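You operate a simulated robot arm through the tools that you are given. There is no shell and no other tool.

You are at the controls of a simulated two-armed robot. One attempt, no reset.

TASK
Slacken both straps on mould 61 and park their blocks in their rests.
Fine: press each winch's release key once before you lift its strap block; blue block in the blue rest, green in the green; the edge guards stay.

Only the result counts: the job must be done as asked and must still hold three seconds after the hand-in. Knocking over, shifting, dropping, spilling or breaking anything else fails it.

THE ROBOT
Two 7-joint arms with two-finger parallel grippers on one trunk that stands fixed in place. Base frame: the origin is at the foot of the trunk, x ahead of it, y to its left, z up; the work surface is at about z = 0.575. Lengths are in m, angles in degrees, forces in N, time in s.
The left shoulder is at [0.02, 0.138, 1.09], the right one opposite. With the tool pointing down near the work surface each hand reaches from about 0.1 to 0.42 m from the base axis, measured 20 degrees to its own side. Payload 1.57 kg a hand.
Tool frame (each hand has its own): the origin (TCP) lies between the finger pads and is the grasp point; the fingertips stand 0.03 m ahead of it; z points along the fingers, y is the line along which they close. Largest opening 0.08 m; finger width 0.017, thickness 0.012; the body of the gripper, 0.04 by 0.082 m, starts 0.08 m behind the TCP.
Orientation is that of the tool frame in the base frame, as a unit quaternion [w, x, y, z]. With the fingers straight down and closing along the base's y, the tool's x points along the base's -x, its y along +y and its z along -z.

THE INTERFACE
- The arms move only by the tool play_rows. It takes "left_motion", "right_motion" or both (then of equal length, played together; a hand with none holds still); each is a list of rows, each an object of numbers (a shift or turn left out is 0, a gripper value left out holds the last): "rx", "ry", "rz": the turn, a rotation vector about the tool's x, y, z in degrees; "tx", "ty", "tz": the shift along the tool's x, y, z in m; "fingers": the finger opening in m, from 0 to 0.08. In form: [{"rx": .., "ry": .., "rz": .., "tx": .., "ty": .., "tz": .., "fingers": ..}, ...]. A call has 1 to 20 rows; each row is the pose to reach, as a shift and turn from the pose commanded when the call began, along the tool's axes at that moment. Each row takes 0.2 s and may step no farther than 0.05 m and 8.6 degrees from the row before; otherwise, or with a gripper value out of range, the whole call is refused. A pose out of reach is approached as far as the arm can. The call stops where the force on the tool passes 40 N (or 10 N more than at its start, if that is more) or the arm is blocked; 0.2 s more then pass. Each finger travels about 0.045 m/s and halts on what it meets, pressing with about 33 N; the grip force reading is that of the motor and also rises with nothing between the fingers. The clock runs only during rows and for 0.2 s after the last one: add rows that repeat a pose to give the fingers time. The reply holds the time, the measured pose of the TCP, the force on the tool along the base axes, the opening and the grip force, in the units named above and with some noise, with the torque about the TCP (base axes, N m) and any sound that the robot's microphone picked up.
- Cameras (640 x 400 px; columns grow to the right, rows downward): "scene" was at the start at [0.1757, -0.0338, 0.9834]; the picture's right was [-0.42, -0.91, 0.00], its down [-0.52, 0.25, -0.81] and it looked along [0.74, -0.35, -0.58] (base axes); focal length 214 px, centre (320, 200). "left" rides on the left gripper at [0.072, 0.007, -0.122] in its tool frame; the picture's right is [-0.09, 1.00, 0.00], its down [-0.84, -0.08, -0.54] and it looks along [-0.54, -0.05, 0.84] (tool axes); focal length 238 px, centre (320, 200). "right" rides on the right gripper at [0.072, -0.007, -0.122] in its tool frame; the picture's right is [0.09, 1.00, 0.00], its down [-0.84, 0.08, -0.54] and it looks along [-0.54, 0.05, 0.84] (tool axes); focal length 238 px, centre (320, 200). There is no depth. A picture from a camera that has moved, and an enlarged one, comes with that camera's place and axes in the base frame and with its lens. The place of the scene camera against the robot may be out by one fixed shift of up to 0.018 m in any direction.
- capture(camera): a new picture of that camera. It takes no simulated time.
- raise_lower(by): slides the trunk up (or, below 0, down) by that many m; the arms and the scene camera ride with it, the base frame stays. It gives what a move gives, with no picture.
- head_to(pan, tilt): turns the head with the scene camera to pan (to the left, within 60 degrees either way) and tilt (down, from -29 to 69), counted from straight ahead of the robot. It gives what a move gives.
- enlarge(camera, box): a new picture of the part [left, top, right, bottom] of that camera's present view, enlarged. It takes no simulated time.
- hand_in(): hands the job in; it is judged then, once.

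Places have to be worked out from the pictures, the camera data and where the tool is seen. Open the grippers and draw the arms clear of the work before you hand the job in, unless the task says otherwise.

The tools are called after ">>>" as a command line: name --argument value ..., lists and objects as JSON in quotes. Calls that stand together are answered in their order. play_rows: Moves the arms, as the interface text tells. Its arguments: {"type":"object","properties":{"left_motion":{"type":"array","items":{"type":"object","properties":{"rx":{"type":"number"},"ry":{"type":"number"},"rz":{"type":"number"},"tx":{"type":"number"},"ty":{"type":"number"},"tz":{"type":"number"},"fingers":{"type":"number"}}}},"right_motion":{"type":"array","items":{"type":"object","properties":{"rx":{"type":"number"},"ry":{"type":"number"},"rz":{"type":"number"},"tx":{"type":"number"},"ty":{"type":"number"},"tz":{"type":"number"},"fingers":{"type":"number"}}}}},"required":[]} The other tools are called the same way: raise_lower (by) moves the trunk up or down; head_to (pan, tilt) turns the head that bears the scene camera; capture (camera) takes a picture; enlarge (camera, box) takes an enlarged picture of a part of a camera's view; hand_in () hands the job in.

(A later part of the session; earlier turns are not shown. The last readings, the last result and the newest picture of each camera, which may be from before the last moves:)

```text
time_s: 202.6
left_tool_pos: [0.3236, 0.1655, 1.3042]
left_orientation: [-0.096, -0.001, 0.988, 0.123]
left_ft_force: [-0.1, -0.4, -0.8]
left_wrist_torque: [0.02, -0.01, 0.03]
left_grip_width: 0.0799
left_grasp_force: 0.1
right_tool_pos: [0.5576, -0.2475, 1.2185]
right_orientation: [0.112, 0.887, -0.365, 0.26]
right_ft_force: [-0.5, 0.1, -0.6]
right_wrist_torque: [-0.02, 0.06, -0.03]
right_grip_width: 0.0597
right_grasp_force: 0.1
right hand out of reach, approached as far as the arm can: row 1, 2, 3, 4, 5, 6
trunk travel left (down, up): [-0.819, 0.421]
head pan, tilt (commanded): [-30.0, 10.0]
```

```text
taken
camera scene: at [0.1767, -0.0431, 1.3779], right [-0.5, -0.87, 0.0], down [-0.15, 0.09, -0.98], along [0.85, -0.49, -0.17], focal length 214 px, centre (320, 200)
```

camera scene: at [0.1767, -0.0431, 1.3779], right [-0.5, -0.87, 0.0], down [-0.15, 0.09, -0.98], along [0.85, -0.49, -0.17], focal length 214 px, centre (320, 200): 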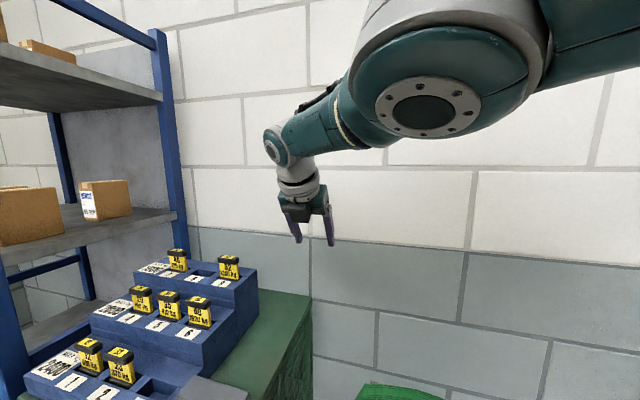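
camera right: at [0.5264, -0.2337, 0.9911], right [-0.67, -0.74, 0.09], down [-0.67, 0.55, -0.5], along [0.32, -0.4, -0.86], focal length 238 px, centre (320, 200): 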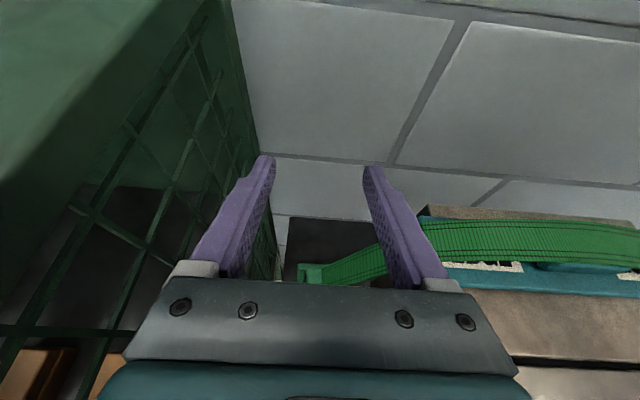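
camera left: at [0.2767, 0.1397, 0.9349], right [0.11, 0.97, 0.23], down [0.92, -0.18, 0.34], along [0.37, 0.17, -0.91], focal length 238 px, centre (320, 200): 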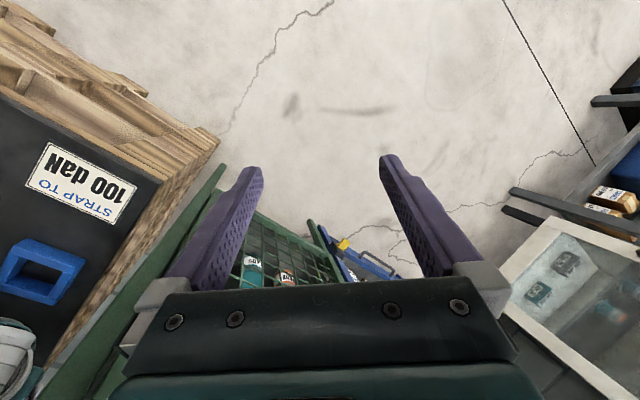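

>>> play_rows --right_motion '[{"tx": -0.02, "ty": 0.004, "tz": 0.0229}, {"tx": -0.04, "ty": 0.008, "tz": 0.0457}, {"tx": -0.06, "ty": 0.012, "tz": 0.0686}, {"tx": -0.08, "ty": 0.016, "tz": 0.0914}, {"tx": -0.0999, "ty": 0.0199, "tz": 0.1143}, {"tx": -0.0999, "ty": 0.0199, "tz": 0.1143}]'

>>> capture --camera "scene"

```text
time_s: 204.0
left_tool_pos: [0.3237, 0.166, 1.3035]
left_orientation: [-0.096, -0.002, 0.988, 0.124]
left_ft_force: [-0.2, -0.1, 0.2]
left_wrist_torque: [0.02, -0.02, -0.01]
left_grip_width: 0.0799
left_grasp_force: 0.1
right_tool_pos: [0.5166, -0.2492, 1.0725]
right_orientation: [0.112, 0.886, -0.365, 0.262]
right_ft_force: [0.1, -0.1, -0.3]
right_wrist_torque: [0.0, -0.02, 0.01]
right_grip_width: 0.06
right_grasp_force: 0.1
right hand out of reach, approached as far as the arm can: row 4, 5, 6
trunk travel left (down, up): [-0.819, 0.421]
head pan, tilt (commanded): [-30.0, 10.0]
```

```text
taken
camera scene: at [0.1767, -0.0431, 1.3779], right [-0.5, -0.87, 0.0], down [-0.15, 0.09, -0.98], along [0.85, -0.49, -0.17], focal length 214 px, centre (320, 200)
```

scene: 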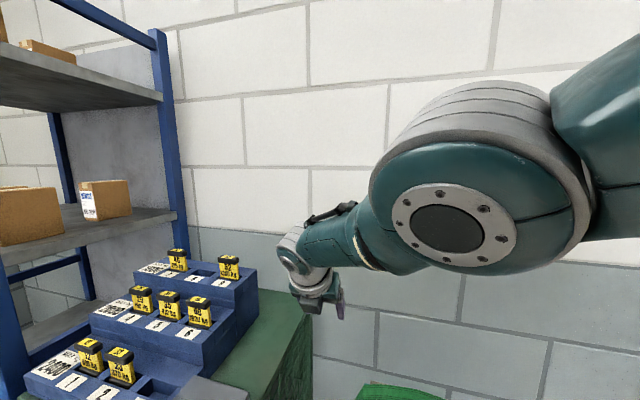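

Rows 1–3 solved this time (the last ones were truly too far). Now I retract again from here.

>>> play_rows --right_motion '[{"tx": -0.012, "ty": 0.0141, "tz": -0.0077}, {"tx": -0.0239, "ty": 0.0282, "tz": -0.0153}, {"tx": -0.0359, "ty": 0.0423, "tz": -0.023}, {"tx": -0.0478, "ty": 0.0564, "tz": -0.0307}, {"tx": -0.0478, "ty": 0.0564, "tz": -0.0307}]'

>>> capture --camera "scene"

```text
time_s: 205.2
left_tool_pos: [0.3243, 0.1654, 1.3048]
left_orientation: [-0.096, -0.002, 0.988, 0.123]
left_ft_force: [0.3, 0.2, -0.3]
left_wrist_torque: [0.03, -0.03, 0.0]
left_grip_width: 0.0799
left_grasp_force: 0.1
right_tool_pos: [0.501, -0.2423, 1.0453]
right_orientation: [0.112, 0.886, -0.365, 0.262]
right_ft_force: [-0.4, -0.2, -0.2]
right_wrist_torque: [0.0, 0.02, 0.04]
right_grip_width: 0.0599
right_grasp_force: 0.1
right hand out of reach, approached as far as the arm can: row 1, 2, 3, 4, 5
trunk travel left (down, up): [-0.819, 0.421]
head pan, tilt (commanded): [-30.0, 10.0]
```

```text
taken
camera scene: at [0.1767, -0.0431, 1.3779], right [-0.5, -0.87, 0.0], down [-0.15, 0.09, -0.98], along [0.85, -0.49, -0.17], focal length 214 px, centre (320, 200)
```

scene: 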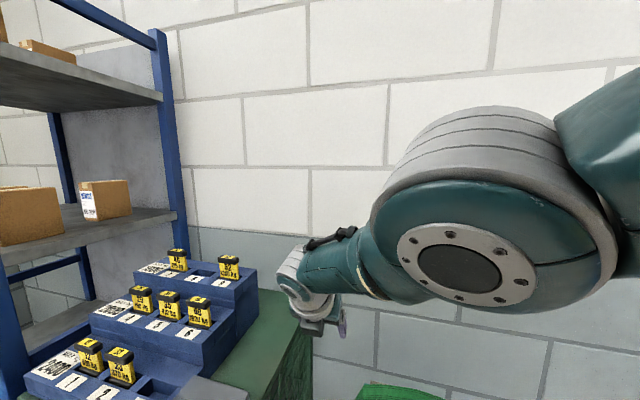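

It only slides along the reach sphere: the elbow's roll seems trapped. With a straight arm, twisting the hand also rolls the upper arm, so I rotate the tool about its own axis (camera passing on the mould side) to free it.

>>> play_rows --right_motion '[{"rz": 8}, {"rz": 16}, {"rz": 24}, {"rz": 32}, {"rz": 40}, {"rz": 48}, {"rz": 56}, {"rz": 64}, {"rz": 72}, {"rz": 80}, {"rz": 88}, {"rz": 90}]'

>>> play_rows --right_motion '[{"rz": 8}, {"rz": 16}, {"rz": 24}, {"rz": 32}, {"rz": 40}, {"rz": 48}, {"rz": 56}, {"rz": 64}, {"rz": 72}, {"rz": 80}, {"rz": 88}, {"rz": 90}]'

>>> capture --camera "scene"

```text
time_s: 207.8
left_tool_pos: [0.3232, 0.1653, 1.3034]
left_orientation: [-0.096, -0.002, 0.988, 0.123]
left_ft_force: [0.2, -0.5, -0.6]
left_wrist_torque: [0.04, 0.01, 0.0]
left_grip_width: 0.0799
left_grasp_force: 0.0
right_tool_pos: [0.5012, -0.2424, 1.0445]
right_orientation: [0.106, -0.368, 0.885, -0.264]
right_ft_force: [0.1, -0.1, -0.6]
right_wrist_torque: [0.02, -0.01, 0.0]
right_grip_width: 0.0599
right_grasp_force: 0.0
trunk travel left (down, up): [-0.819, 0.421]
head pan, tilt (commanded): [-30.0, 10.0]
```

```text
time_s: 210.4
left_tool_pos: [0.324, 0.1659, 1.3032]
left_orientation: [-0.096, -0.002, 0.988, 0.124]
left_ft_force: [-0.2, 0.2, -0.6]
left_wrist_torque: [0.0, -0.01, 0.03]
left_grip_width: 0.0798
left_grasp_force: 0.0
right_tool_pos: [0.5004, -0.2432, 1.0417]
right_orientation: [0.261, 0.365, 0.887, -0.112]
right_ft_force: [-0.4, -0.4, -0.1]
right_wrist_torque: [-0.04, 0.0, 0.0]
right_grip_width: 0.06
right_grasp_force: 0.1
trunk travel left (down, up): [-0.819, 0.421]
head pan, tilt (commanded): [-30.0, 10.0]
```

```text
taken
camera scene: at [0.1767, -0.0431, 1.3779], right [-0.5, -0.87, 0.0], down [-0.15, 0.09, -0.98], along [0.85, -0.49, -0.17], focal length 214 px, centre (320, 200)
```

scene: 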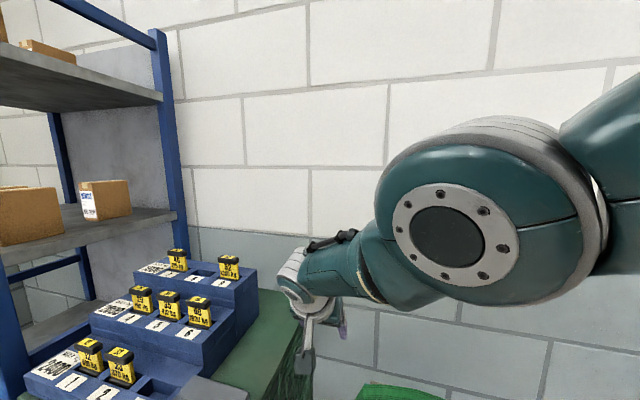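

>>> play_rows --right_motion '[{"tx": 0.0093, "ty": -0.0142, "tz": -0.0118}, {"tx": 0.0185, "ty": -0.0284, "tz": -0.0237}, {"tx": 0.0278, "ty": -0.0425, "tz": -0.0355}, {"tx": 0.037, "ty": -0.0567, "tz": -0.0473}, {"tx": 0.037, "ty": -0.0567, "tz": -0.0473}]'

>>> capture --camera "scene"

```text
time_s: 211.6
left_tool_pos: [0.3227, 0.1652, 1.3046]
left_orientation: [-0.096, -0.002, 0.988, 0.123]
left_ft_force: [0.1, 0.0, -0.1]
left_wrist_torque: [0.03, 0.04, -0.01]
left_grip_width: 0.08
left_grasp_force: 0.1
right_tool_pos: [0.4886, -0.2334, 1.0232]
right_orientation: [0.262, 0.365, 0.887, -0.111]
right_ft_force: [0.5, -0.5, 0.7]
right_wrist_torque: [0.01, 0.01, 0.0]
right_grip_width: 0.06
right_grasp_force: 0.1
right hand out of reach, approached as far as the arm can: row 1, 2, 3, 4, 5
trunk travel left (down, up): [-0.819, 0.421]
head pan, tilt (commanded): [-30.0, 10.0]
```

```text
taken
camera scene: at [0.1767, -0.0431, 1.3779], right [-0.5, -0.87, 0.0], down [-0.15, 0.09, -0.98], along [0.85, -0.49, -0.17], focal length 214 px, centre (320, 200)
```

scene: 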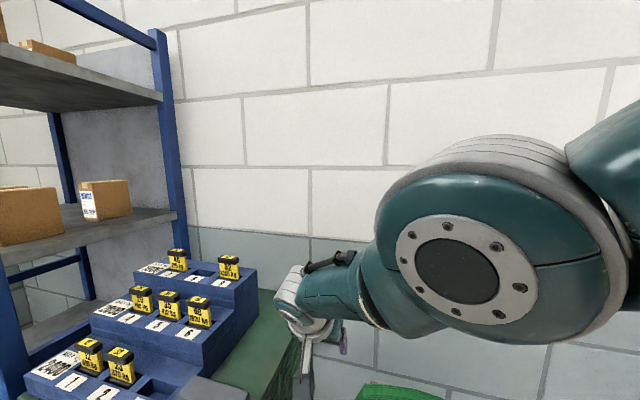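

>>> play_rows --right_motion '[{"tx": -0.0056, "ty": -0.0072, "tz": -0.0275}, {"tx": -0.0112, "ty": -0.0144, "tz": -0.055}, {"tx": -0.0168, "ty": -0.0217, "tz": -0.0826}, {"tx": -0.0224, "ty": -0.0289, "tz": -0.1101}, {"tx": -0.0224, "ty": -0.0289, "tz": -0.1101}]'

>>> capture --camera "scene"

```text
time_s: 212.8
left_tool_pos: [0.323, 0.1653, 1.3036]
left_orientation: [-0.096, -0.003, 0.988, 0.123]
left_ft_force: [1.1, -0.9, 0.2]
left_wrist_torque: [0.0, 0.0, -0.01]
left_grip_width: 0.0798
left_grasp_force: 0.2
right_tool_pos: [0.5224, -0.212, 1.0954]
right_orientation: [0.262, 0.364, 0.887, -0.112]
right_ft_force: [-0.3, 0.9, 0.4]
right_wrist_torque: [0.01, 0.0, 0.0]
right_grip_width: 0.0598
right_grasp_force: 0.1
right hand out of reach, approached as far as the arm can: row 1, 2, 3, 4, 5
trunk travel left (down, up): [-0.819, 0.421]
head pan, tilt (commanded): [-30.0, 10.0]
```

```text
taken
camera scene: at [0.1767, -0.0431, 1.3779], right [-0.5, -0.87, 0.0], down [-0.15, 0.09, -0.98], along [0.85, -0.49, -0.17], focal length 214 px, centre (320, 200)
```

scene: 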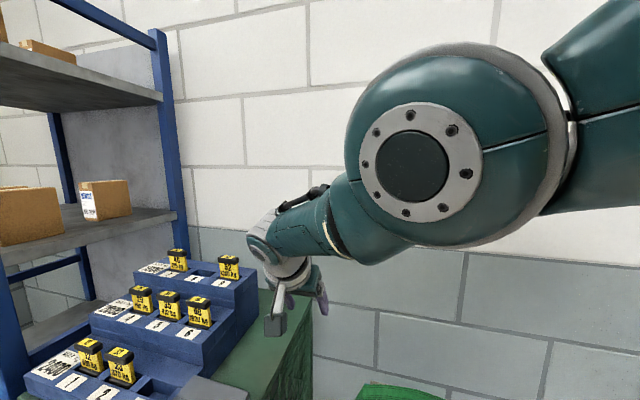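

I test how the controller responds to a tiny 5 mm retraction, and then a tiny extension.

>>> play_rows --right_motion '[{"tx": 0.003, "ty": -0.0035, "tz": -0.0019}]'

>>> play_rows --right_motion '[{"tx": 0.0, "ty": 0.0, "tz": -0.01}]'

>>> play_rows --right_motion '[{"tx": 0.01, "ty": 0.0, "tz": 0.0}]'

>>> play_rows --right_motion '[{"tx": 0.0, "ty": -0.01, "tz": 0.0}]'

```text
time_s: 213.2
left_tool_pos: [0.3229, 0.1651, 1.3032]
left_orientation: [-0.096, -0.002, 0.988, 0.123]
left_ft_force: [0.4, -0.1, 0.1]
left_wrist_torque: [-0.01, 0.01, -0.02]
left_grip_width: 0.08
left_grasp_force: 0.1
right_tool_pos: [0.5211, -0.2117, 1.092]
right_orientation: [0.261, 0.365, 0.887, -0.112]
right_ft_force: [0.2, -0.3, 1.2]
right_wrist_torque: [0.01, 0.0, 0.02]
right_grip_width: 0.0599
right_grasp_force: 0.1
right hand out of reach, approached as far as the arm can: row 1
trunk travel left (down, up): [-0.819, 0.421]
head pan, tilt (commanded): [-30.0, 10.0]
```

```text
time_s: 213.6
left_tool_pos: [0.3238, 0.1657, 1.3041]
left_orientation: [-0.096, -0.002, 0.988, 0.124]
left_ft_force: [0.6, -0.5, -0.4]
left_wrist_torque: [-0.01, 0.03, 0.01]
left_grip_width: 0.0801
left_grasp_force: 0.1
right_tool_pos: [0.5211, -0.2063, 1.0974]
right_orientation: [0.261, 0.366, 0.886, -0.113]
right_ft_force: [0.6, -0.1, -0.7]
right_wrist_torque: [0.02, 0.01, 0.02]
right_grip_width: 0.0599
right_grasp_force: 0.2
right hand out of reach, approached as far as the arm can: row 1
trunk travel left (down, up): [-0.819, 0.421]
head pan, tilt (commanded): [-30.0, 10.0]
```

```text
time_s: 214.0
left_tool_pos: [0.3235, 0.1647, 1.3047]
left_orientation: [-0.096, -0.003, 0.988, 0.123]
left_ft_force: [-0.1, 0.8, 0.2]
left_wrist_torque: [0.01, -0.02, 0.0]
left_grip_width: 0.0801
left_grasp_force: 0.1
right_tool_pos: [0.5173, -0.2, 1.0901]
right_orientation: [0.261, 0.365, 0.887, -0.111]
right_ft_force: [-0.5, 0.7, 0.3]
right_wrist_torque: [0.01, 0.0, 0.01]
right_grip_width: 0.0599
right_grasp_force: 0.1
right hand out of reach, approached as far as the arm can: row 1
trunk travel left (down, up): [-0.819, 0.421]
head pan, tilt (commanded): [-30.0, 10.0]
```

```text
time_s: 214.4
left_tool_pos: [0.3242, 0.1652, 1.304]
left_orientation: [-0.096, -0.003, 0.988, 0.124]
left_ft_force: [-0.8, 0.6, 0.8]
left_wrist_torque: [0.01, -0.02, -0.01]
left_grip_width: 0.08
left_grasp_force: 0.0
right_tool_pos: [0.519, -0.2053, 1.0876]
right_orientation: [0.263, 0.365, 0.886, -0.111]
right_ft_force: [0.2, 0.5, -0.2]
right_wrist_torque: [-0.01, 0.03, -0.01]
right_grip_width: 0.0601
right_grasp_force: 0.0
right hand out of reach, approached as far as the arm can: row 1
trunk travel left (down, up): [-0.819, 0.421]
head pan, tilt (commanded): [-30.0, 10.0]
```

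Even 5 mm inward is refused, as expected at an exact singularity; the elbow flexes upward in this roll, so I command an upward-and-inward target held over many rows to let the solver work its way out.

>>> play_rows --right_motion '[{"tx": -0.002, "ty": -0.004, "tz": -0.018}, {"tx": -0.004, "ty": -0.008, "tz": -0.036}, {"tx": -0.006, "ty": -0.012, "tz": -0.054}, {"tx": -0.008, "ty": -0.016, "tz": -0.072}, {"tx": -0.01, "ty": -0.02, "tz": -0.09}, {"tx": -0.01, "ty": -0.024, "tz": -0.105}, {"tx": -0.01, "ty": -0.028, "tz": -0.12}, {"tx": -0.01, "ty": -0.032, "tz": -0.12}, {"tx": -0.01, "ty": -0.036, "tz": -0.12}, {"tx": -0.01, "ty": -0.04, "tz": -0.12}, {"tx": -0.01, "ty": -0.044, "tz": -0.12}, {"tx": -0.01, "ty": -0.048, "tz": -0.12}, {"tx": -0.01, "ty": -0.052, "tz": -0.12}, {"tx": -0.01, "ty": -0.056, "tz": -0.12}, {"tx": -0.01, "ty": -0.06, "tz": -0.12}, {"tx": -0.01, "ty": -0.06, "tz": -0.12}, {"tx": -0.01, "ty": -0.06, "tz": -0.12}, {"tx": -0.01, "ty": -0.06, "tz": -0.12}, {"tx": -0.01, "ty": -0.06, "tz": -0.12}, {"tx": -0.01, "ty": -0.06, "tz": -0.12}]'

>>> capture --camera "scene"

```text
time_s: 218.6
left_tool_pos: [0.3257, 0.1653, 1.3038]
left_orientation: [-0.096, -0.002, 0.988, 0.123]
left_ft_force: [0.3, -0.1, -0.4]
left_wrist_torque: [0.03, 0.03, -0.02]
left_grip_width: 0.0798
left_grasp_force: 0.1
right_tool_pos: [0.5413, -0.1826, 1.1746]
right_orientation: [0.261, 0.366, 0.886, -0.113]
right_ft_force: [-0.4, -0.3, -0.3]
right_wrist_torque: [-0.01, -0.01, 0.01]
right_grip_width: 0.0599
right_grasp_force: 0.0
right hand out of reach, approached as far as the arm can: row 1, 2, 3, 4, 5, 6, 7, 8, 9, 10, 11, 12, 13, 14, 15, 16, 17, 18, 19, 20
trunk travel left (down, up): [-0.819, 0.421]
head pan, tilt (commanded): [-30.0, 10.0]
```

```text
taken
camera scene: at [0.1767, -0.0431, 1.3779], right [-0.5, -0.87, 0.0], down [-0.15, 0.09, -0.98], along [0.85, -0.49, -0.17], focal length 214 px, centre (320, 200)
```

scene: 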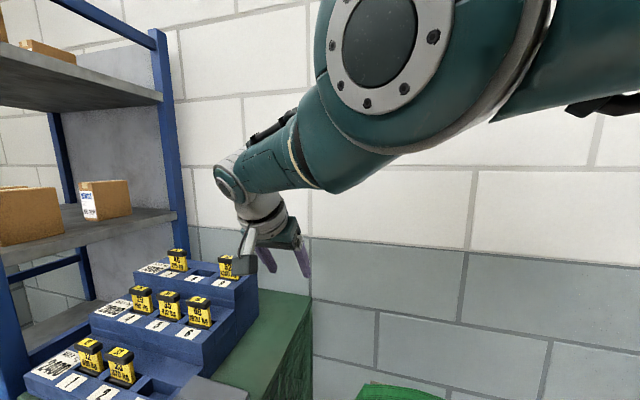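

I think the elbow has slipped just past straight to its back-stop, so inward moves are infeasible on that side. I push outward first (to dead straight), then combine a retraction with a sideways swing to make it bend the right way.

>>> play_rows --right_motion '[{"tx": -0.0109, "ty": 0.0193, "tz": 0.0128}, {"tx": -0.0218, "ty": 0.0386, "tz": 0.0257}, {"tx": -0.0218, "ty": 0.0386, "tz": 0.0257}, {"tx": -0.0218, "ty": 0.0386, "tz": 0.0257}]'

>>> play_rows --right_motion '[{"tx": 0.0127, "ty": -0.0205, "tz": 0.005}, {"tx": 0.0254, "ty": -0.041, "tz": 0.0101}, {"tx": 0.0381, "ty": -0.0615, "tz": 0.0151}, {"tx": 0.0508, "ty": -0.082, "tz": 0.0201}, {"tx": 0.0635, "ty": -0.1025, "tz": 0.0252}, {"tx": 0.0635, "ty": -0.1025, "tz": 0.0252}]'

>>> capture --camera "scene"

```text
time_s: 219.6
left_tool_pos: [0.3235, 0.1652, 1.3031]
left_orientation: [-0.096, -0.002, 0.988, 0.124]
left_ft_force: [0.0, 0.4, 0.2]
left_wrist_torque: [0.01, 0.04, 0.01]
left_grip_width: 0.0801
left_grasp_force: 0.0
right_tool_pos: [0.5429, -0.1863, 1.1748]
right_orientation: [0.262, 0.365, 0.886, -0.111]
right_ft_force: [1.0, 0.3, 1.0]
right_wrist_torque: [-0.02, -0.03, 0.04]
right_grip_width: 0.0601
right_grasp_force: 0.0
right hand out of reach, approached as far as the arm can: row 1, 2, 3, 4
trunk travel left (down, up): [-0.819, 0.421]
head pan, tilt (commanded): [-30.0, 10.0]
```

```text
time_s: 221.0
left_tool_pos: [0.3231, 0.1653, 1.3028]
left_orientation: [-0.095, -0.002, 0.988, 0.123]
left_ft_force: [0.6, -0.1, 0.0]
left_wrist_torque: [0.02, -0.01, 0.0]
left_grip_width: 0.0801
left_grasp_force: 0.0
right_tool_pos: [0.5203, -0.2224, 1.0896]
right_orientation: [0.262, 0.365, 0.886, -0.112]
right_ft_force: [0.4, 0.7, -0.8]
right_wrist_torque: [-0.01, 0.0, 0.01]
right_grip_width: 0.0601
right_grasp_force: 0.1
right hand out of reach, approached as far as the arm can: row 1, 2, 3, 4, 5, 6
trunk travel left (down, up): [-0.819, 0.421]
head pan, tilt (commanded): [-30.0, 10.0]
```

```text
taken
camera scene: at [0.1766, -0.0431, 1.3779], right [-0.5, -0.87, 0.0], down [-0.15, 0.09, -0.98], along [0.85, -0.49, -0.17], focal length 214 px, centre (320, 200)
```

scene: 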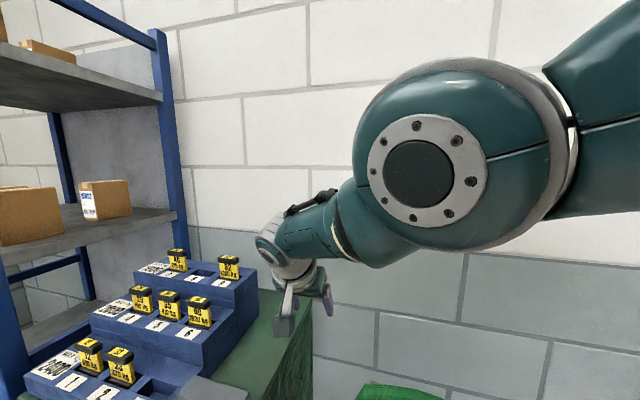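

>>> play_rows --right_motion '[{"tx": -0.0177, "ty": -0.0213, "tz": 0.0117}, {"tx": -0.0354, "ty": -0.0425, "tz": 0.0234}, {"tx": -0.053, "ty": -0.0638, "tz": 0.035}, {"tx": -0.0707, "ty": -0.085, "tz": 0.0467}, {"tx": -0.0884, "ty": -0.1063, "tz": 0.0584}, {"tx": -0.0884, "ty": -0.1063, "tz": 0.0584}]'

>>> play_rows --right_motion '[{"tx": 0.006, "ty": -0.0107, "tz": -0.01}, {"tx": 0.0125, "ty": -0.0213, "tz": -0.0198}, {"tx": 0.0125, "ty": -0.0213, "tz": -0.0198}, {"tx": 0.0125, "ty": -0.0213, "tz": -0.0198}]'

>>> capture --camera "scene"

```text
time_s: 222.4
left_tool_pos: [0.3235, 0.1646, 1.3037]
left_orientation: [-0.096, -0.002, 0.988, 0.124]
left_ft_force: [-0.9, -0.1, -0.4]
left_wrist_torque: [0.02, 0.0, 0.0]
left_grip_width: 0.0799
left_grasp_force: 0.1
right_tool_pos: [0.5191, -0.3695, 1.0884]
right_orientation: [0.262, 0.365, 0.886, -0.111]
right_ft_force: [-0.8, -0.2, -0.2]
right_wrist_torque: [-0.02, -0.01, -0.01]
right_grip_width: 0.06
right_grasp_force: 0.1
trunk travel left (down, up): [-0.819, 0.421]
head pan, tilt (commanded): [-30.0, 10.0]
```

```text
time_s: 223.4
left_tool_pos: [0.3236, 0.1666, 1.3051]
left_orientation: [-0.096, -0.001, 0.988, 0.123]
left_ft_force: [0.4, -0.7, -0.4]
left_wrist_torque: [-0.02, 0.02, 0.0]
left_grip_width: 0.0801
left_grasp_force: 0.0
right_tool_pos: [0.5156, -0.3717, 1.0897]
right_orientation: [0.261, 0.365, 0.887, -0.112]
right_ft_force: [-0.4, 0.0, -0.2]
right_wrist_torque: [-0.01, -0.01, 0.02]
right_grip_width: 0.0599
right_grasp_force: 0.0
right hand out of reach, approached as far as the arm can: row 1, 2, 3, 4
trunk travel left (down, up): [-0.819, 0.421]
head pan, tilt (commanded): [-30.0, 10.0]
```

```text
taken
camera scene: at [0.1767, -0.0431, 1.3779], right [-0.5, -0.87, 0.0], down [-0.15, 0.09, -0.98], along [0.85, -0.49, -0.17], focal length 214 px, centre (320, 200)
```

scene: 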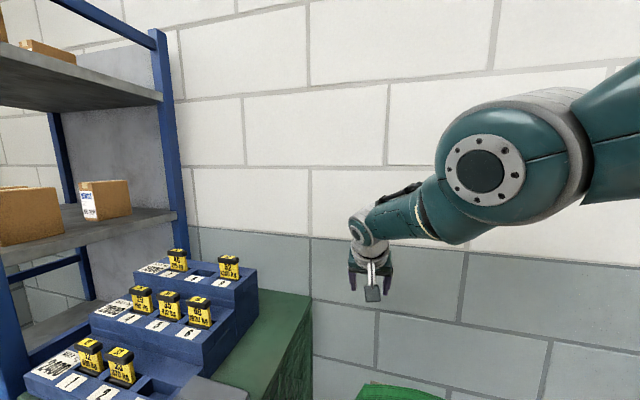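

Interesting: a pure sideways move was solved without complaint, yet the inward one is refused again. I try straightening the tool to vertical first, then retracting.

>>> play_rows --right_motion '[{"ry": 8}, {"ry": 16}, {"ry": 24}, {"ry": 32}, {"ry": 32}]'

>>> play_rows --right_motion '[{"tx": 0.01, "ty": -0.01}, {"tx": 0.02, "ty": -0.02}, {"tx": 0.03, "ty": -0.03}, {"tx": 0.03, "ty": -0.03}]'

>>> capture --camera "scene"

```text
time_s: 224.6
left_tool_pos: [0.3245, 0.1655, 1.3028]
left_orientation: [-0.095, -0.002, 0.988, 0.123]
left_ft_force: [0.6, 0.4, 0.2]
left_wrist_torque: [0.0, 0.01, 0.0]
left_grip_width: 0.0801
left_grasp_force: 0.2
right_tool_pos: [0.4407, -0.3529, 1.1103]
right_orientation: [0.007, 0.381, 0.925, -0.006]
right_ft_force: [0.3, 0.1, 0.1]
right_wrist_torque: [0.01, 0.01, 0.01]
right_grip_width: 0.0599
right_grasp_force: 0.0
right hand out of reach, approached as far as the arm can: row 1, 2, 3, 4, 5
trunk travel left (down, up): [-0.819, 0.421]
head pan, tilt (commanded): [-30.0, 10.0]
```

```text
time_s: 225.6
left_tool_pos: [0.3231, 0.1646, 1.3049]
left_orientation: [-0.095, -0.002, 0.988, 0.124]
left_ft_force: [0.4, 0.6, 0.1]
left_wrist_torque: [0.02, 0.01, -0.03]
left_grip_width: 0.08
left_grasp_force: 0.2
right_tool_pos: [0.4316, -0.3666, 1.1003]
right_orientation: [0.006, 0.381, 0.924, -0.007]
right_ft_force: [-0.6, 0.2, 0.4]
right_wrist_torque: [0.02, -0.01, 0.03]
right_grip_width: 0.0601
right_grasp_force: 0.0
right hand out of reach, approached as far as the arm can: row 1, 2, 3, 4
trunk travel left (down, up): [-0.819, 0.421]
head pan, tilt (commanded): [-30.0, 10.0]
```

```text
taken
camera scene: at [0.1767, -0.0431, 1.3779], right [-0.5, -0.87, 0.0], down [-0.15, 0.09, -0.98], along [0.85, -0.49, -0.17], focal length 214 px, centre (320, 200)
```

scene: 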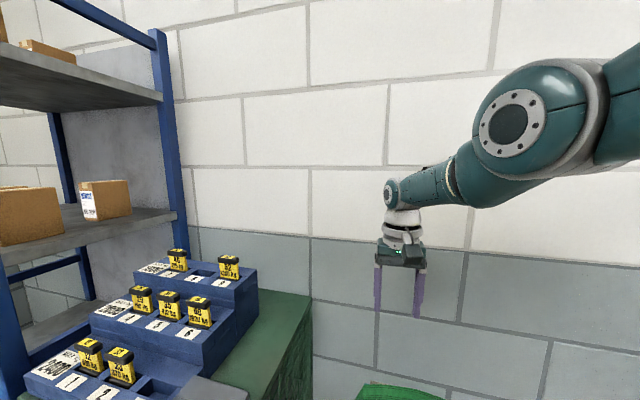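

The bending plane here is vertical, so I swing straight up (no retraction) to engage the elbow, then test an inward move.

>>> play_rows --right_motion '[{"tz": -0.03}, {"tz": -0.06}, {"tz": -0.09}, {"tz": -0.12}, {"tz": -0.15}, {"tz": -0.18}, {"tz": -0.18}]'

>>> play_rows --right_motion '[{"tx": 0.01, "ty": -0.01}, {"tx": 0.02, "ty": -0.02}, {"tx": 0.03, "ty": -0.03}, {"tx": 0.03, "ty": -0.03}]'

>>> capture --camera "scene"

```text
time_s: 227.4
left_tool_pos: [0.3242, 0.1659, 1.3032]
left_orientation: [-0.096, -0.003, 0.988, 0.124]
left_ft_force: [1.0, -0.4, 0.0]
left_wrist_torque: [-0.02, 0.03, -0.04]
left_grip_width: 0.08
left_grasp_force: 0.0
right_tool_pos: [0.4383, -0.3617, 1.2544]
right_orientation: [-0.026, 0.374, 0.927, -0.02]
right_ft_force: [0.3, 0.9, -0.8]
right_wrist_torque: [0.0, 0.01, -0.06]
right_grip_width: 0.0598
right_grasp_force: 0.1
right hand out of reach, approached as far as the arm can: row 1, 2, 3, 4, 5, 6, 7
trunk travel left (down, up): [-0.819, 0.421]
head pan, tilt (commanded): [-30.0, 10.0]
stopped in row 7 (right hand): the arm was blocked; the commanded pose is now the measured one
```

```text
time_s: 228.4
left_tool_pos: [0.3239, 0.1663, 1.303]
left_orientation: [-0.096, -0.003, 0.988, 0.124]
left_ft_force: [-0.5, 0.3, -0.4]
left_wrist_torque: [0.0, 0.01, 0.05]
left_grip_width: 0.08
left_grasp_force: 0.2
right_tool_pos: [0.4317, -0.3741, 1.2533]
right_orientation: [-0.031, 0.373, 0.927, -0.022]
right_ft_force: [-0.6, 0.2, 0.3]
right_wrist_torque: [-0.01, -0.01, -0.03]
right_grip_width: 0.0603
right_grasp_force: 0.1
right hand out of reach, approached as far as the arm can: row 1, 2, 3, 4
trunk travel left (down, up): [-0.819, 0.421]
head pan, tilt (commanded): [-30.0, 10.0]
```

```text
taken
camera scene: at [0.1767, -0.0431, 1.3779], right [-0.5, -0.87, 0.0], down [-0.15, 0.09, -0.98], along [0.85, -0.49, -0.17], focal length 214 px, centre (320, 200)
```

scene: 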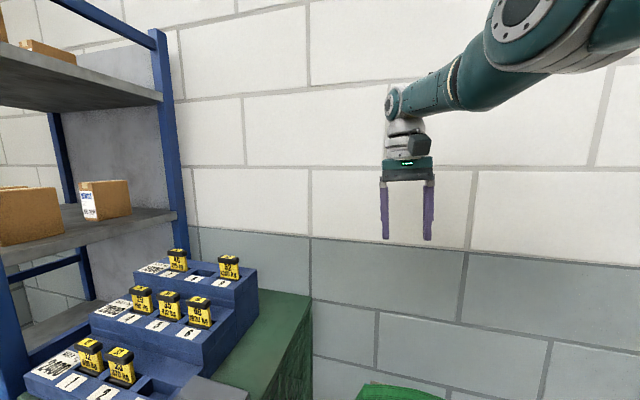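

Blocked upward by the hand camera against the forearm. I raise the trunk for room and try a long downward swing instead.

>>> raise_lower --by 0.3

>>> play_rows --right_motion '[{"tz": 0.03}, {"tz": 0.06}, {"tz": 0.09}, {"tz": 0.12}, {"tz": 0.15}, {"tx": 0.01, "ty": 0.0, "tz": 0.18}, {"tx": 0.02, "tz": 0.21}, {"tx": 0.03, "tz": 0.24}, {"tx": 0.04, "tz": 0.27}, {"tx": 0.05, "tz": 0.3}, {"tx": 0.06, "tz": 0.33}, {"tx": 0.07, "tz": 0.36}, {"tx": 0.08, "tz": 0.39}, {"tx": 0.08, "tz": 0.39}]'

>>> capture --camera "scene"

```text
time_s: 231.4
left_tool_pos: [0.324, 0.1656, 1.6035]
left_orientation: [-0.096, -0.003, 0.988, 0.123]
left_ft_force: [0.0, 0.1, 0.1]
left_wrist_torque: [-0.02, 0.02, 0.03]
left_grip_width: 0.08
left_grasp_force: 0.0
right_tool_pos: [0.4314, -0.3754, 1.5534]
right_orientation: [-0.031, 0.375, 0.926, -0.021]
right_ft_force: [-0.2, -0.4, -0.2]
right_wrist_torque: [-0.02, -0.04, -0.01]
right_grip_width: 0.06
right_grasp_force: 0.0
trunk travel left (down, up): [-1.119, 0.121]
head pan, tilt (commanded): [-30.0, 10.0]
```

```text
time_s: 234.4
left_tool_pos: [0.3241, 0.1644, 1.6042]
left_orientation: [-0.096, -0.003, 0.988, 0.124]
left_ft_force: [0.9, -0.5, 0.1]
left_wrist_torque: [0.0, 0.02, 0.02]
left_grip_width: 0.0797
left_grasp_force: 0.1
right_tool_pos: [0.3154, -0.3193, 1.2101]
right_orientation: [-0.026, 0.375, 0.926, -0.019]
right_ft_force: [0.1, -0.2, 0.4]
right_wrist_torque: [0.02, -0.01, -0.02]
right_grip_width: 0.0598
right_grasp_force: 0.1
right hand out of reach, approached as far as the arm can: row 5, 6, 7, 8, 9, 10, 11, 12, 13, 14
trunk travel left (down, up): [-1.119, 0.121]
head pan, tilt (commanded): [-30.0, 10.0]
```

```text
taken
camera scene: at [0.1767, -0.0431, 1.678], right [-0.5, -0.87, 0.0], down [-0.15, 0.09, -0.98], along [0.85, -0.49, -0.17], focal length 214 px, centre (320, 200)
```

scene: 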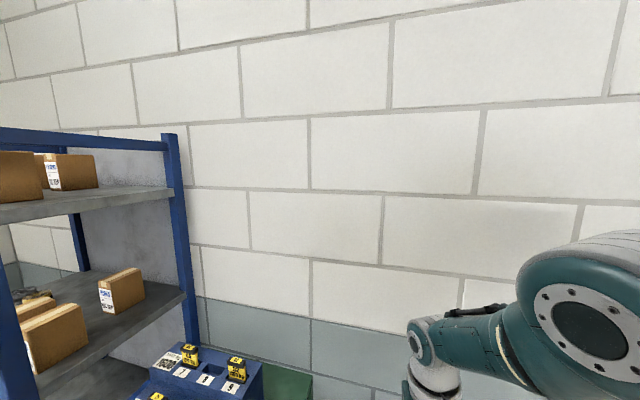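

Several rows solved this time. I test an inward move from here.

>>> play_rows --right_motion '[{"tx": 0.014, "tz": -0.014}, {"tx": 0.028, "tz": -0.028}, {"tx": 0.042, "tz": -0.042}, {"tx": 0.056, "tz": -0.056}, {"tx": 0.056, "tz": -0.056}]'

>>> head_to --pan -55 --tilt 30

>>> capture --camera "scene"

```text
time_s: 235.6
left_tool_pos: [0.3233, 0.1647, 1.6033]
left_orientation: [-0.096, -0.003, 0.988, 0.123]
left_ft_force: [-0.3, 0.2, 0.5]
left_wrist_torque: [0.01, -0.02, 0.01]
left_grip_width: 0.0801
left_grasp_force: 0.0
right_tool_pos: [0.3284, -0.2998, 1.2199]
right_orientation: [-0.027, 0.375, 0.927, -0.02]
right_ft_force: [0.1, -1.4, -0.2]
right_wrist_torque: [0.02, -0.01, -0.02]
right_grip_width: 0.0599
right_grasp_force: 0.1
right hand out of reach, approached as far as the arm can: row 1, 2, 3, 4, 5
trunk travel left (down, up): [-1.119, 0.121]
head pan, tilt (commanded): [-30.0, 10.0]
```

```text
time_s: 236.5
left_tool_pos: [0.3233, 0.1657, 1.6037]
left_orientation: [-0.097, -0.002, 0.988, 0.123]
left_ft_force: [0.7, -0.2, -0.8]
left_wrist_torque: [-0.01, 0.01, 0.04]
left_grip_width: 0.08
left_grasp_force: 0.0
right_tool_pos: [0.329, -0.2994, 1.2197]
right_orientation: [-0.027, 0.375, 0.926, -0.021]
right_ft_force: [0.3, -0.3, -0.8]
right_wrist_torque: [0.0, -0.01, 0.03]
right_grip_width: 0.06
right_grasp_force: 0.1
trunk travel left (down, up): [-1.119, 0.121]
head pan, tilt (commanded): [-55.0, 30.0]
```

```text
taken
camera scene: at [0.1481, -0.0707, 1.6457], right [-0.82, -0.57, 0.0], down [-0.29, 0.41, -0.87], along [0.5, -0.71, -0.5], focal length 214 px, centre (320, 200)
```

scene: 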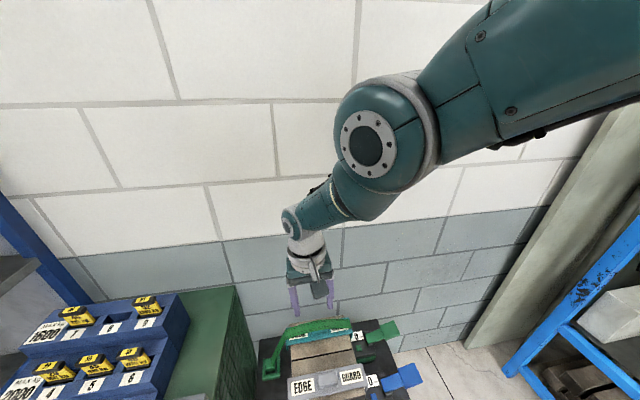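

The picture shows the elbow bent slightly the wrong way (elbow above the line). I push outward to dead straight, then swing up while still pushing outward so it crosses to the normal side.

>>> play_rows --right_motion '[{"tx": -0.0165, "ty": 0.0082, "tz": 0.0139}, {"tx": -0.0331, "ty": 0.0165, "tz": 0.0279}, {"tx": -0.0496, "ty": 0.0247, "tz": 0.0418}, {"tx": -0.0496, "ty": 0.0247, "tz": 0.0418}, {"tx": -0.0496, "ty": 0.0247, "tz": 0.0418}, {"tx": -0.0696, "ty": 0.0334, "tz": 0.027}, {"tx": -0.0896, "ty": 0.0421, "tz": 0.0122}, {"tx": -0.1096, "ty": 0.0509, "tz": -0.0026}, {"tx": -0.1296, "ty": 0.0596, "tz": -0.0174}, {"tx": -0.1496, "ty": 0.0683, "tz": -0.0322}, {"tx": -0.1696, "ty": 0.077, "tz": -0.047}, {"tx": -0.1696, "ty": 0.077, "tz": -0.047}]'

>>> play_rows --right_motion '[{"tx": 0.012, "ty": -0.006, "tz": -0.008}, {"tx": 0.024, "ty": -0.012, "tz": -0.016}, {"tx": 0.036, "ty": -0.018, "tz": -0.024}, {"tx": 0.048, "ty": -0.024, "tz": -0.032}, {"tx": 0.048, "ty": -0.024, "tz": -0.032}]'

>>> capture --camera "scene"

```text
time_s: 239.1
left_tool_pos: [0.3234, 0.1648, 1.6032]
left_orientation: [-0.095, -0.002, 0.988, 0.123]
left_ft_force: [-0.5, -0.3, 0.2]
left_wrist_torque: [-0.02, 0.01, 0.02]
left_grip_width: 0.08
left_grasp_force: 0.0
right_tool_pos: [0.3799, -0.3209, 1.2859]
right_orientation: [-0.027, 0.374, 0.927, -0.021]
right_ft_force: [-0.5, -0.1, 1.2]
right_wrist_torque: [-0.01, -0.03, 0.0]
right_grip_width: 0.0599
right_grasp_force: 0.0
right hand out of reach, approached as far as the arm can: row 1, 2, 3, 4, 5, 6, 7, 8, 9, 10, 11, 12
trunk travel left (down, up): [-1.119, 0.121]
head pan, tilt (commanded): [-55.0, 30.0]
```

```text
time_s: 240.3
left_tool_pos: [0.3237, 0.166, 1.6031]
left_orientation: [-0.096, -0.003, 0.988, 0.124]
left_ft_force: [0.3, -0.3, 0.8]
left_wrist_torque: [0.02, 0.0, 0.0]
left_grip_width: 0.08
left_grasp_force: 0.2
right_tool_pos: [0.3312, -0.3033, 1.32]
right_orientation: [-0.028, 0.374, 0.927, -0.021]
right_ft_force: [-0.1, 0.0, 0.1]
right_wrist_torque: [0.04, -0.05, -0.02]
right_grip_width: 0.06
right_grasp_force: 0.0
trunk travel left (down, up): [-1.119, 0.121]
head pan, tilt (commanded): [-55.0, 30.0]
```

```text
taken
camera scene: at [0.148, -0.0707, 1.6456], right [-0.82, -0.57, 0.0], down [-0.29, 0.41, -0.87], along [0.5, -0.71, -0.5], focal length 214 px, centre (320, 200)
```

scene: 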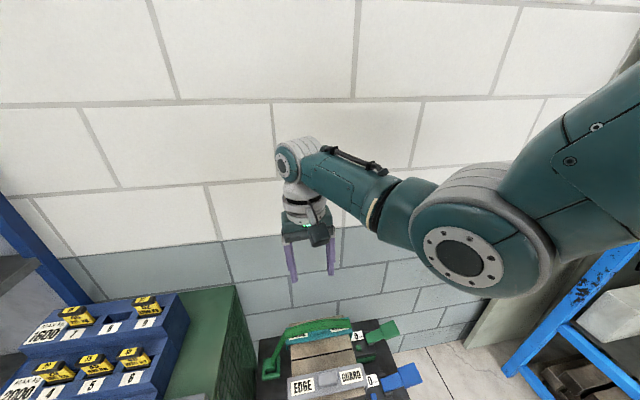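

Unlocked — the arm bends normally again. From now on I'll keep it away from full stretch. I flip the hand back to camera-on-top orientation here in free air.

>>> head_to --pan 20 --tilt -29

>>> play_rows --right_motion '[{"rz": -8}, {"rz": -16}, {"rz": -24}, {"rz": -32}, {"rz": -40}, {"rz": -48}, {"rz": -56}, {"rz": -64}, {"rz": -72}, {"rz": -80}, {"rz": -88}, {"rz": -90}]'

>>> play_rows --right_motion '[{"rz": -8}, {"rz": -16}, {"rz": -24}, {"rz": -32}, {"rz": -40}, {"rz": -48}, {"rz": -56}, {"rz": -64}, {"rz": -72}, {"rz": -80}, {"rz": -88}, {"rz": -90}, {"rz": -90}]'

```text
time_s: 241.8
left_tool_pos: [0.323, 0.1664, 1.6043]
left_orientation: [-0.096, -0.002, 0.988, 0.124]
left_ft_force: [-0.6, 0.2, -0.2]
left_wrist_torque: [0.02, 0.01, 0.01]
left_grip_width: 0.0802
left_grasp_force: 0.0
right_tool_pos: [0.3314, -0.3032, 1.322]
right_orientation: [-0.026, 0.375, 0.926, -0.021]
right_ft_force: [0.6, 0.9, 0.1]
right_wrist_torque: [-0.01, 0.01, -0.01]
right_grip_width: 0.06
right_grasp_force: 0.1
trunk travel left (down, up): [-1.119, 0.121]
head pan, tilt (commanded): [20.0, -28.6]
```

```text
time_s: 244.4
left_tool_pos: [0.3234, 0.1657, 1.6035]
left_orientation: [-0.096, -0.003, 0.988, 0.123]
left_ft_force: [-0.1, 0.6, -0.8]
left_wrist_torque: [-0.02, 0.0, 0.01]
left_grip_width: 0.0799
left_grasp_force: 0.0
right_tool_pos: [0.3319, -0.3045, 1.3216]
right_orientation: [-0.032, -0.391, 0.92, 0.004]
right_ft_force: [0.5, 0.4, -0.6]
right_wrist_torque: [0.02, 0.02, 0.04]
right_grip_width: 0.06
right_grasp_force: 0.0
trunk travel left (down, up): [-1.119, 0.121]
head pan, tilt (commanded): [20.0, -28.6]
```

```text
time_s: 247.2
left_tool_pos: [0.3234, 0.1652, 1.6027]
left_orientation: [-0.096, -0.003, 0.988, 0.123]
left_ft_force: [0.4, -0.3, -0.8]
left_wrist_torque: [0.0, 0.0, -0.04]
left_grip_width: 0.0802
left_grasp_force: 0.1
right_tool_pos: [0.3331, -0.305, 1.321]
right_orientation: [0.021, 0.927, -0.374, -0.026]
right_ft_force: [0.5, 0.1, 0.4]
right_wrist_torque: [0.0, 0.0, -0.01]
right_grip_width: 0.0599
right_grasp_force: 0.1
trunk travel left (down, up): [-1.119, 0.121]
head pan, tilt (commanded): [20.0, -28.6]
```

>>> play_rows --right_motion '[{"rx": 0.23, "ry": 7.18, "rz": 0.3, "tx": 0.0046, "ty": -0.0147, "tz": -0.018}, {"rx": 0.46, "ry": 14.36, "rz": 0.6, "tx": 0.0092, "ty": -0.0294, "tz": -0.0359}, {"rx": 0.69, "ry": 21.54, "rz": 0.89, "tx": 0.0138, "ty": -0.0441, "tz": -0.0539}, {"rx": 0.92, "ry": 28.72, "rz": 1.19, "tx": 0.0184, "ty": -0.0588, "tz": -0.0718}, {"rx": 1.15, "ry": 35.9, "rz": 1.49, "tx": 0.023, "ty": -0.0736, "tz": -0.0898}, {"rx": 1.38, "ry": 43.08, "rz": 1.79, "tx": 0.0276, "ty": -0.0883, "tz": -0.1078}, {"rx": 1.61, "ry": 50.26, "rz": 2.09, "tx": 0.0322, "ty": -0.103, "tz": -0.1257}, {"rx": 1.84, "ry": 57.44, "rz": 2.38, "tx": 0.0368, "ty": -0.1177, "tz": -0.1437}, {"rx": 2.07, "ry": 64.62, "rz": 2.68, "tx": 0.0414, "ty": -0.1324, "tz": -0.1616}, {"rx": 2.3, "ry": 71.8, "rz": 2.98, "tx": 0.046, "ty": -0.1471, "tz": -0.1796}, {"rx": 2.3, "ry": 71.8, "rz": 2.98, "tx": 0.046, "ty": -0.1471, "tz": -0.1796}]'

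>>> raise_lower --by -0.45

>>> capture --camera "right"

```text
time_s: 249.6
left_tool_pos: [0.3227, 0.1659, 1.6044]
left_orientation: [-0.096, -0.003, 0.988, 0.124]
left_ft_force: [0.8, -0.5, -0.4]
left_wrist_torque: [0.02, 0.01, -0.05]
left_grip_width: 0.0801
left_grasp_force: 0.1
right_tool_pos: [0.4792, -0.2288, 1.4891]
right_orientation: [0.22, 0.756, -0.315, 0.531]
right_ft_force: [0.2, 0.2, 0.0]
right_wrist_torque: [-0.02, -0.02, -0.02]
right_grip_width: 0.0601
right_grasp_force: 0.1
trunk travel left (down, up): [-1.119, 0.121]
head pan, tilt (commanded): [20.0, -28.6]
```

```text
refused: -0.45 is not a number from -0.4 to 0.4
```

```text
taken
camera right: at [0.4185, -0.1629, 1.598], right [-0.68, -0.72, 0.08], down [-0.62, 0.51, -0.6], along [0.39, -0.46, -0.79], focal length 238 px, centre (320, 200)
```

right: 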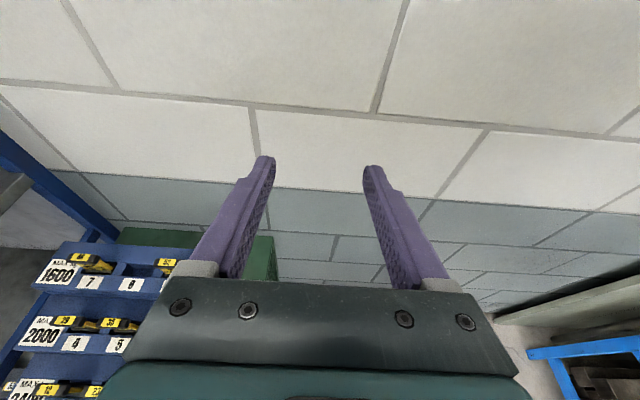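

>>> raise_lower --by -0.4

>>> capture --camera "right"

>>> head_to --pan -20 --tilt 10

>>> capture --camera "scene"

```text
time_s: 253.4
left_tool_pos: [0.3239, 0.1658, 1.203]
left_orientation: [-0.095, -0.003, 0.988, 0.124]
left_ft_force: [0.3, 1.0, -0.3]
left_wrist_torque: [-0.01, 0.0, -0.04]
left_grip_width: 0.0797
left_grasp_force: 0.0
right_tool_pos: [0.4777, -0.2285, 1.0879]
right_orientation: [0.219, 0.757, -0.315, 0.529]
right_ft_force: [0.1, -0.5, 0.0]
right_wrist_torque: [-0.02, -0.04, 0.0]
right_grip_width: 0.0599
right_grasp_force: 0.1
trunk travel left (down, up): [-0.719, 0.521]
head pan, tilt (commanded): [20.0, -28.6]
```

```text
taken
camera right: at [0.4185, -0.1631, 1.1979], right [-0.68, -0.73, 0.09], down [-0.62, 0.51, -0.6], along [0.39, -0.46, -0.8], focal length 238 px, centre (320, 200)
```

right: 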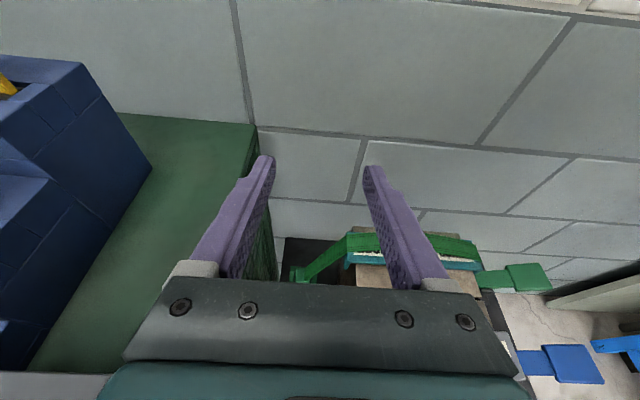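

```text
time_s: 254.5
left_tool_pos: [0.3249, 0.1649, 1.2035]
left_orientation: [-0.096, -0.002, 0.988, 0.123]
left_ft_force: [-0.6, -0.3, -0.2]
left_wrist_torque: [-0.01, -0.02, 0.03]
left_grip_width: 0.08
left_grasp_force: 0.0
right_tool_pos: [0.4774, -0.229, 1.0882]
right_orientation: [0.22, 0.757, -0.315, 0.529]
right_ft_force: [-0.2, -0.6, -0.8]
right_wrist_torque: [0.0, 0.02, -0.02]
right_grip_width: 0.0599
right_grasp_force: 0.2
trunk travel left (down, up): [-0.719, 0.521]
head pan, tilt (commanded): [-20.0, 10.0]
```

```text
taken
camera scene: at [0.1835, -0.0283, 1.278], right [-0.34, -0.94, 0.0], down [-0.16, 0.06, -0.98], along [0.93, -0.34, -0.17], focal length 214 px, centre (320, 200)
```

scene: 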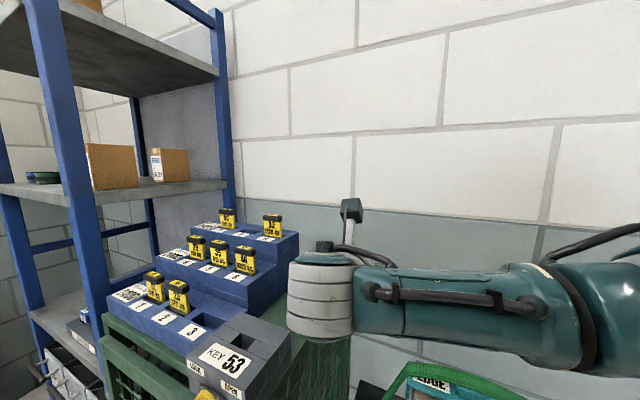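

>>> raise_lower --by -0.25

>>> capture --camera "scene"

>>> raise_lower --by -0.15

>>> capture --camera "scene"

>>> capture --camera "right"

```text
time_s: 257.1
left_tool_pos: [0.324, 0.1654, 0.9546]
left_orientation: [-0.096, -0.002, 0.988, 0.122]
left_ft_force: [0.2, 0.1, 0.8]
left_wrist_torque: [0.02, 0.02, -0.02]
left_grip_width: 0.0801
left_grasp_force: 0.1
right_tool_pos: [0.4778, -0.2299, 0.8374]
right_orientation: [0.219, 0.757, -0.315, 0.529]
right_ft_force: [0.5, 0.4, 0.6]
right_wrist_torque: [0.0, -0.01, 0.02]
right_grip_width: 0.0599
right_grasp_force: 0.0
trunk travel left (down, up): [-0.469, 0.771]
head pan, tilt (commanded): [-20.0, 10.0]
```

```text
taken
camera scene: at [0.1836, -0.0284, 1.028], right [-0.34, -0.94, 0.0], down [-0.16, 0.06, -0.98], along [0.93, -0.34, -0.17], focal length 214 px, centre (320, 200)
```

scene: 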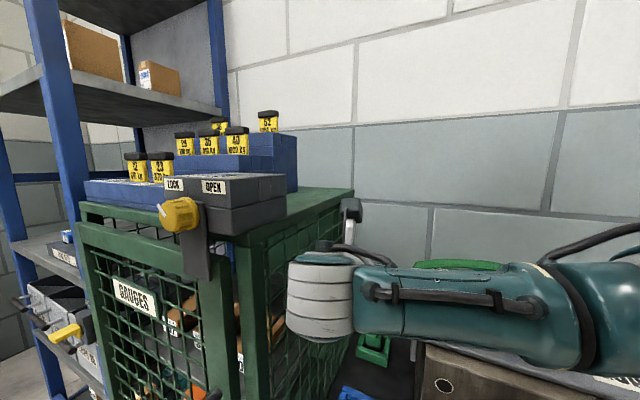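

```text
time_s: 258.8
left_tool_pos: [0.3236, 0.1651, 0.8038]
left_orientation: [-0.096, -0.003, 0.988, 0.123]
left_ft_force: [0.3, -0.1, 0.5]
left_wrist_torque: [-0.04, -0.02, 0.0]
left_grip_width: 0.08
left_grasp_force: 0.2
right_tool_pos: [0.4782, -0.2305, 0.6883]
right_orientation: [0.219, 0.757, -0.314, 0.529]
right_ft_force: [0.2, -1.0, 0.4]
right_wrist_torque: [0.01, 0.02, -0.01]
right_grip_width: 0.0603
right_grasp_force: 0.0
trunk travel left (down, up): [-0.319, 0.921]
head pan, tilt (commanded): [-20.0, 10.0]
```

```text
taken
camera scene: at [0.1836, -0.0284, 0.878], right [-0.34, -0.94, 0.0], down [-0.16, 0.06, -0.98], along [0.93, -0.34, -0.17], focal length 214 px, centre (320, 200)
```

scene: 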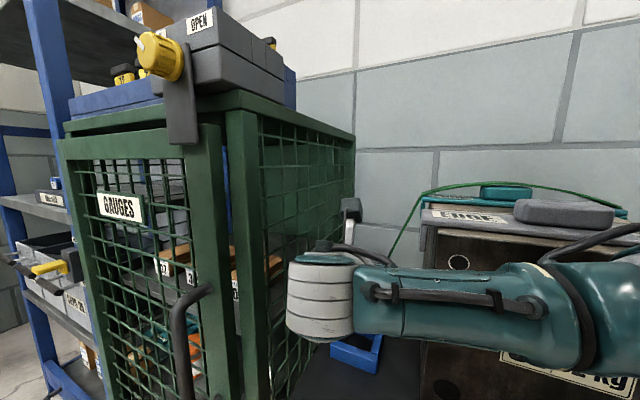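

```text
taken
camera right: at [0.4185, -0.1631, 0.7979], right [-0.68, -0.73, 0.09], down [-0.62, 0.51, -0.6], along [0.39, -0.46, -0.8], focal length 238 px, centre (320, 200)
```

right: 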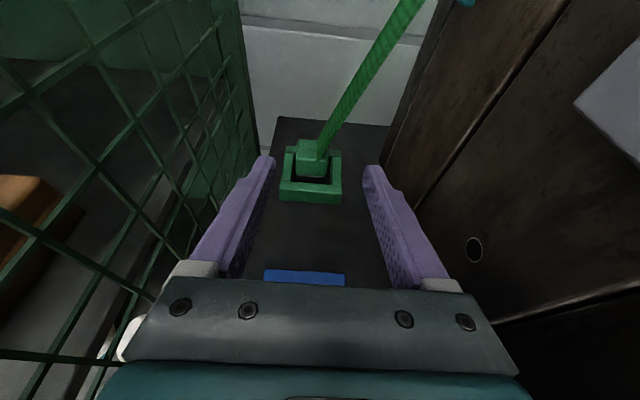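

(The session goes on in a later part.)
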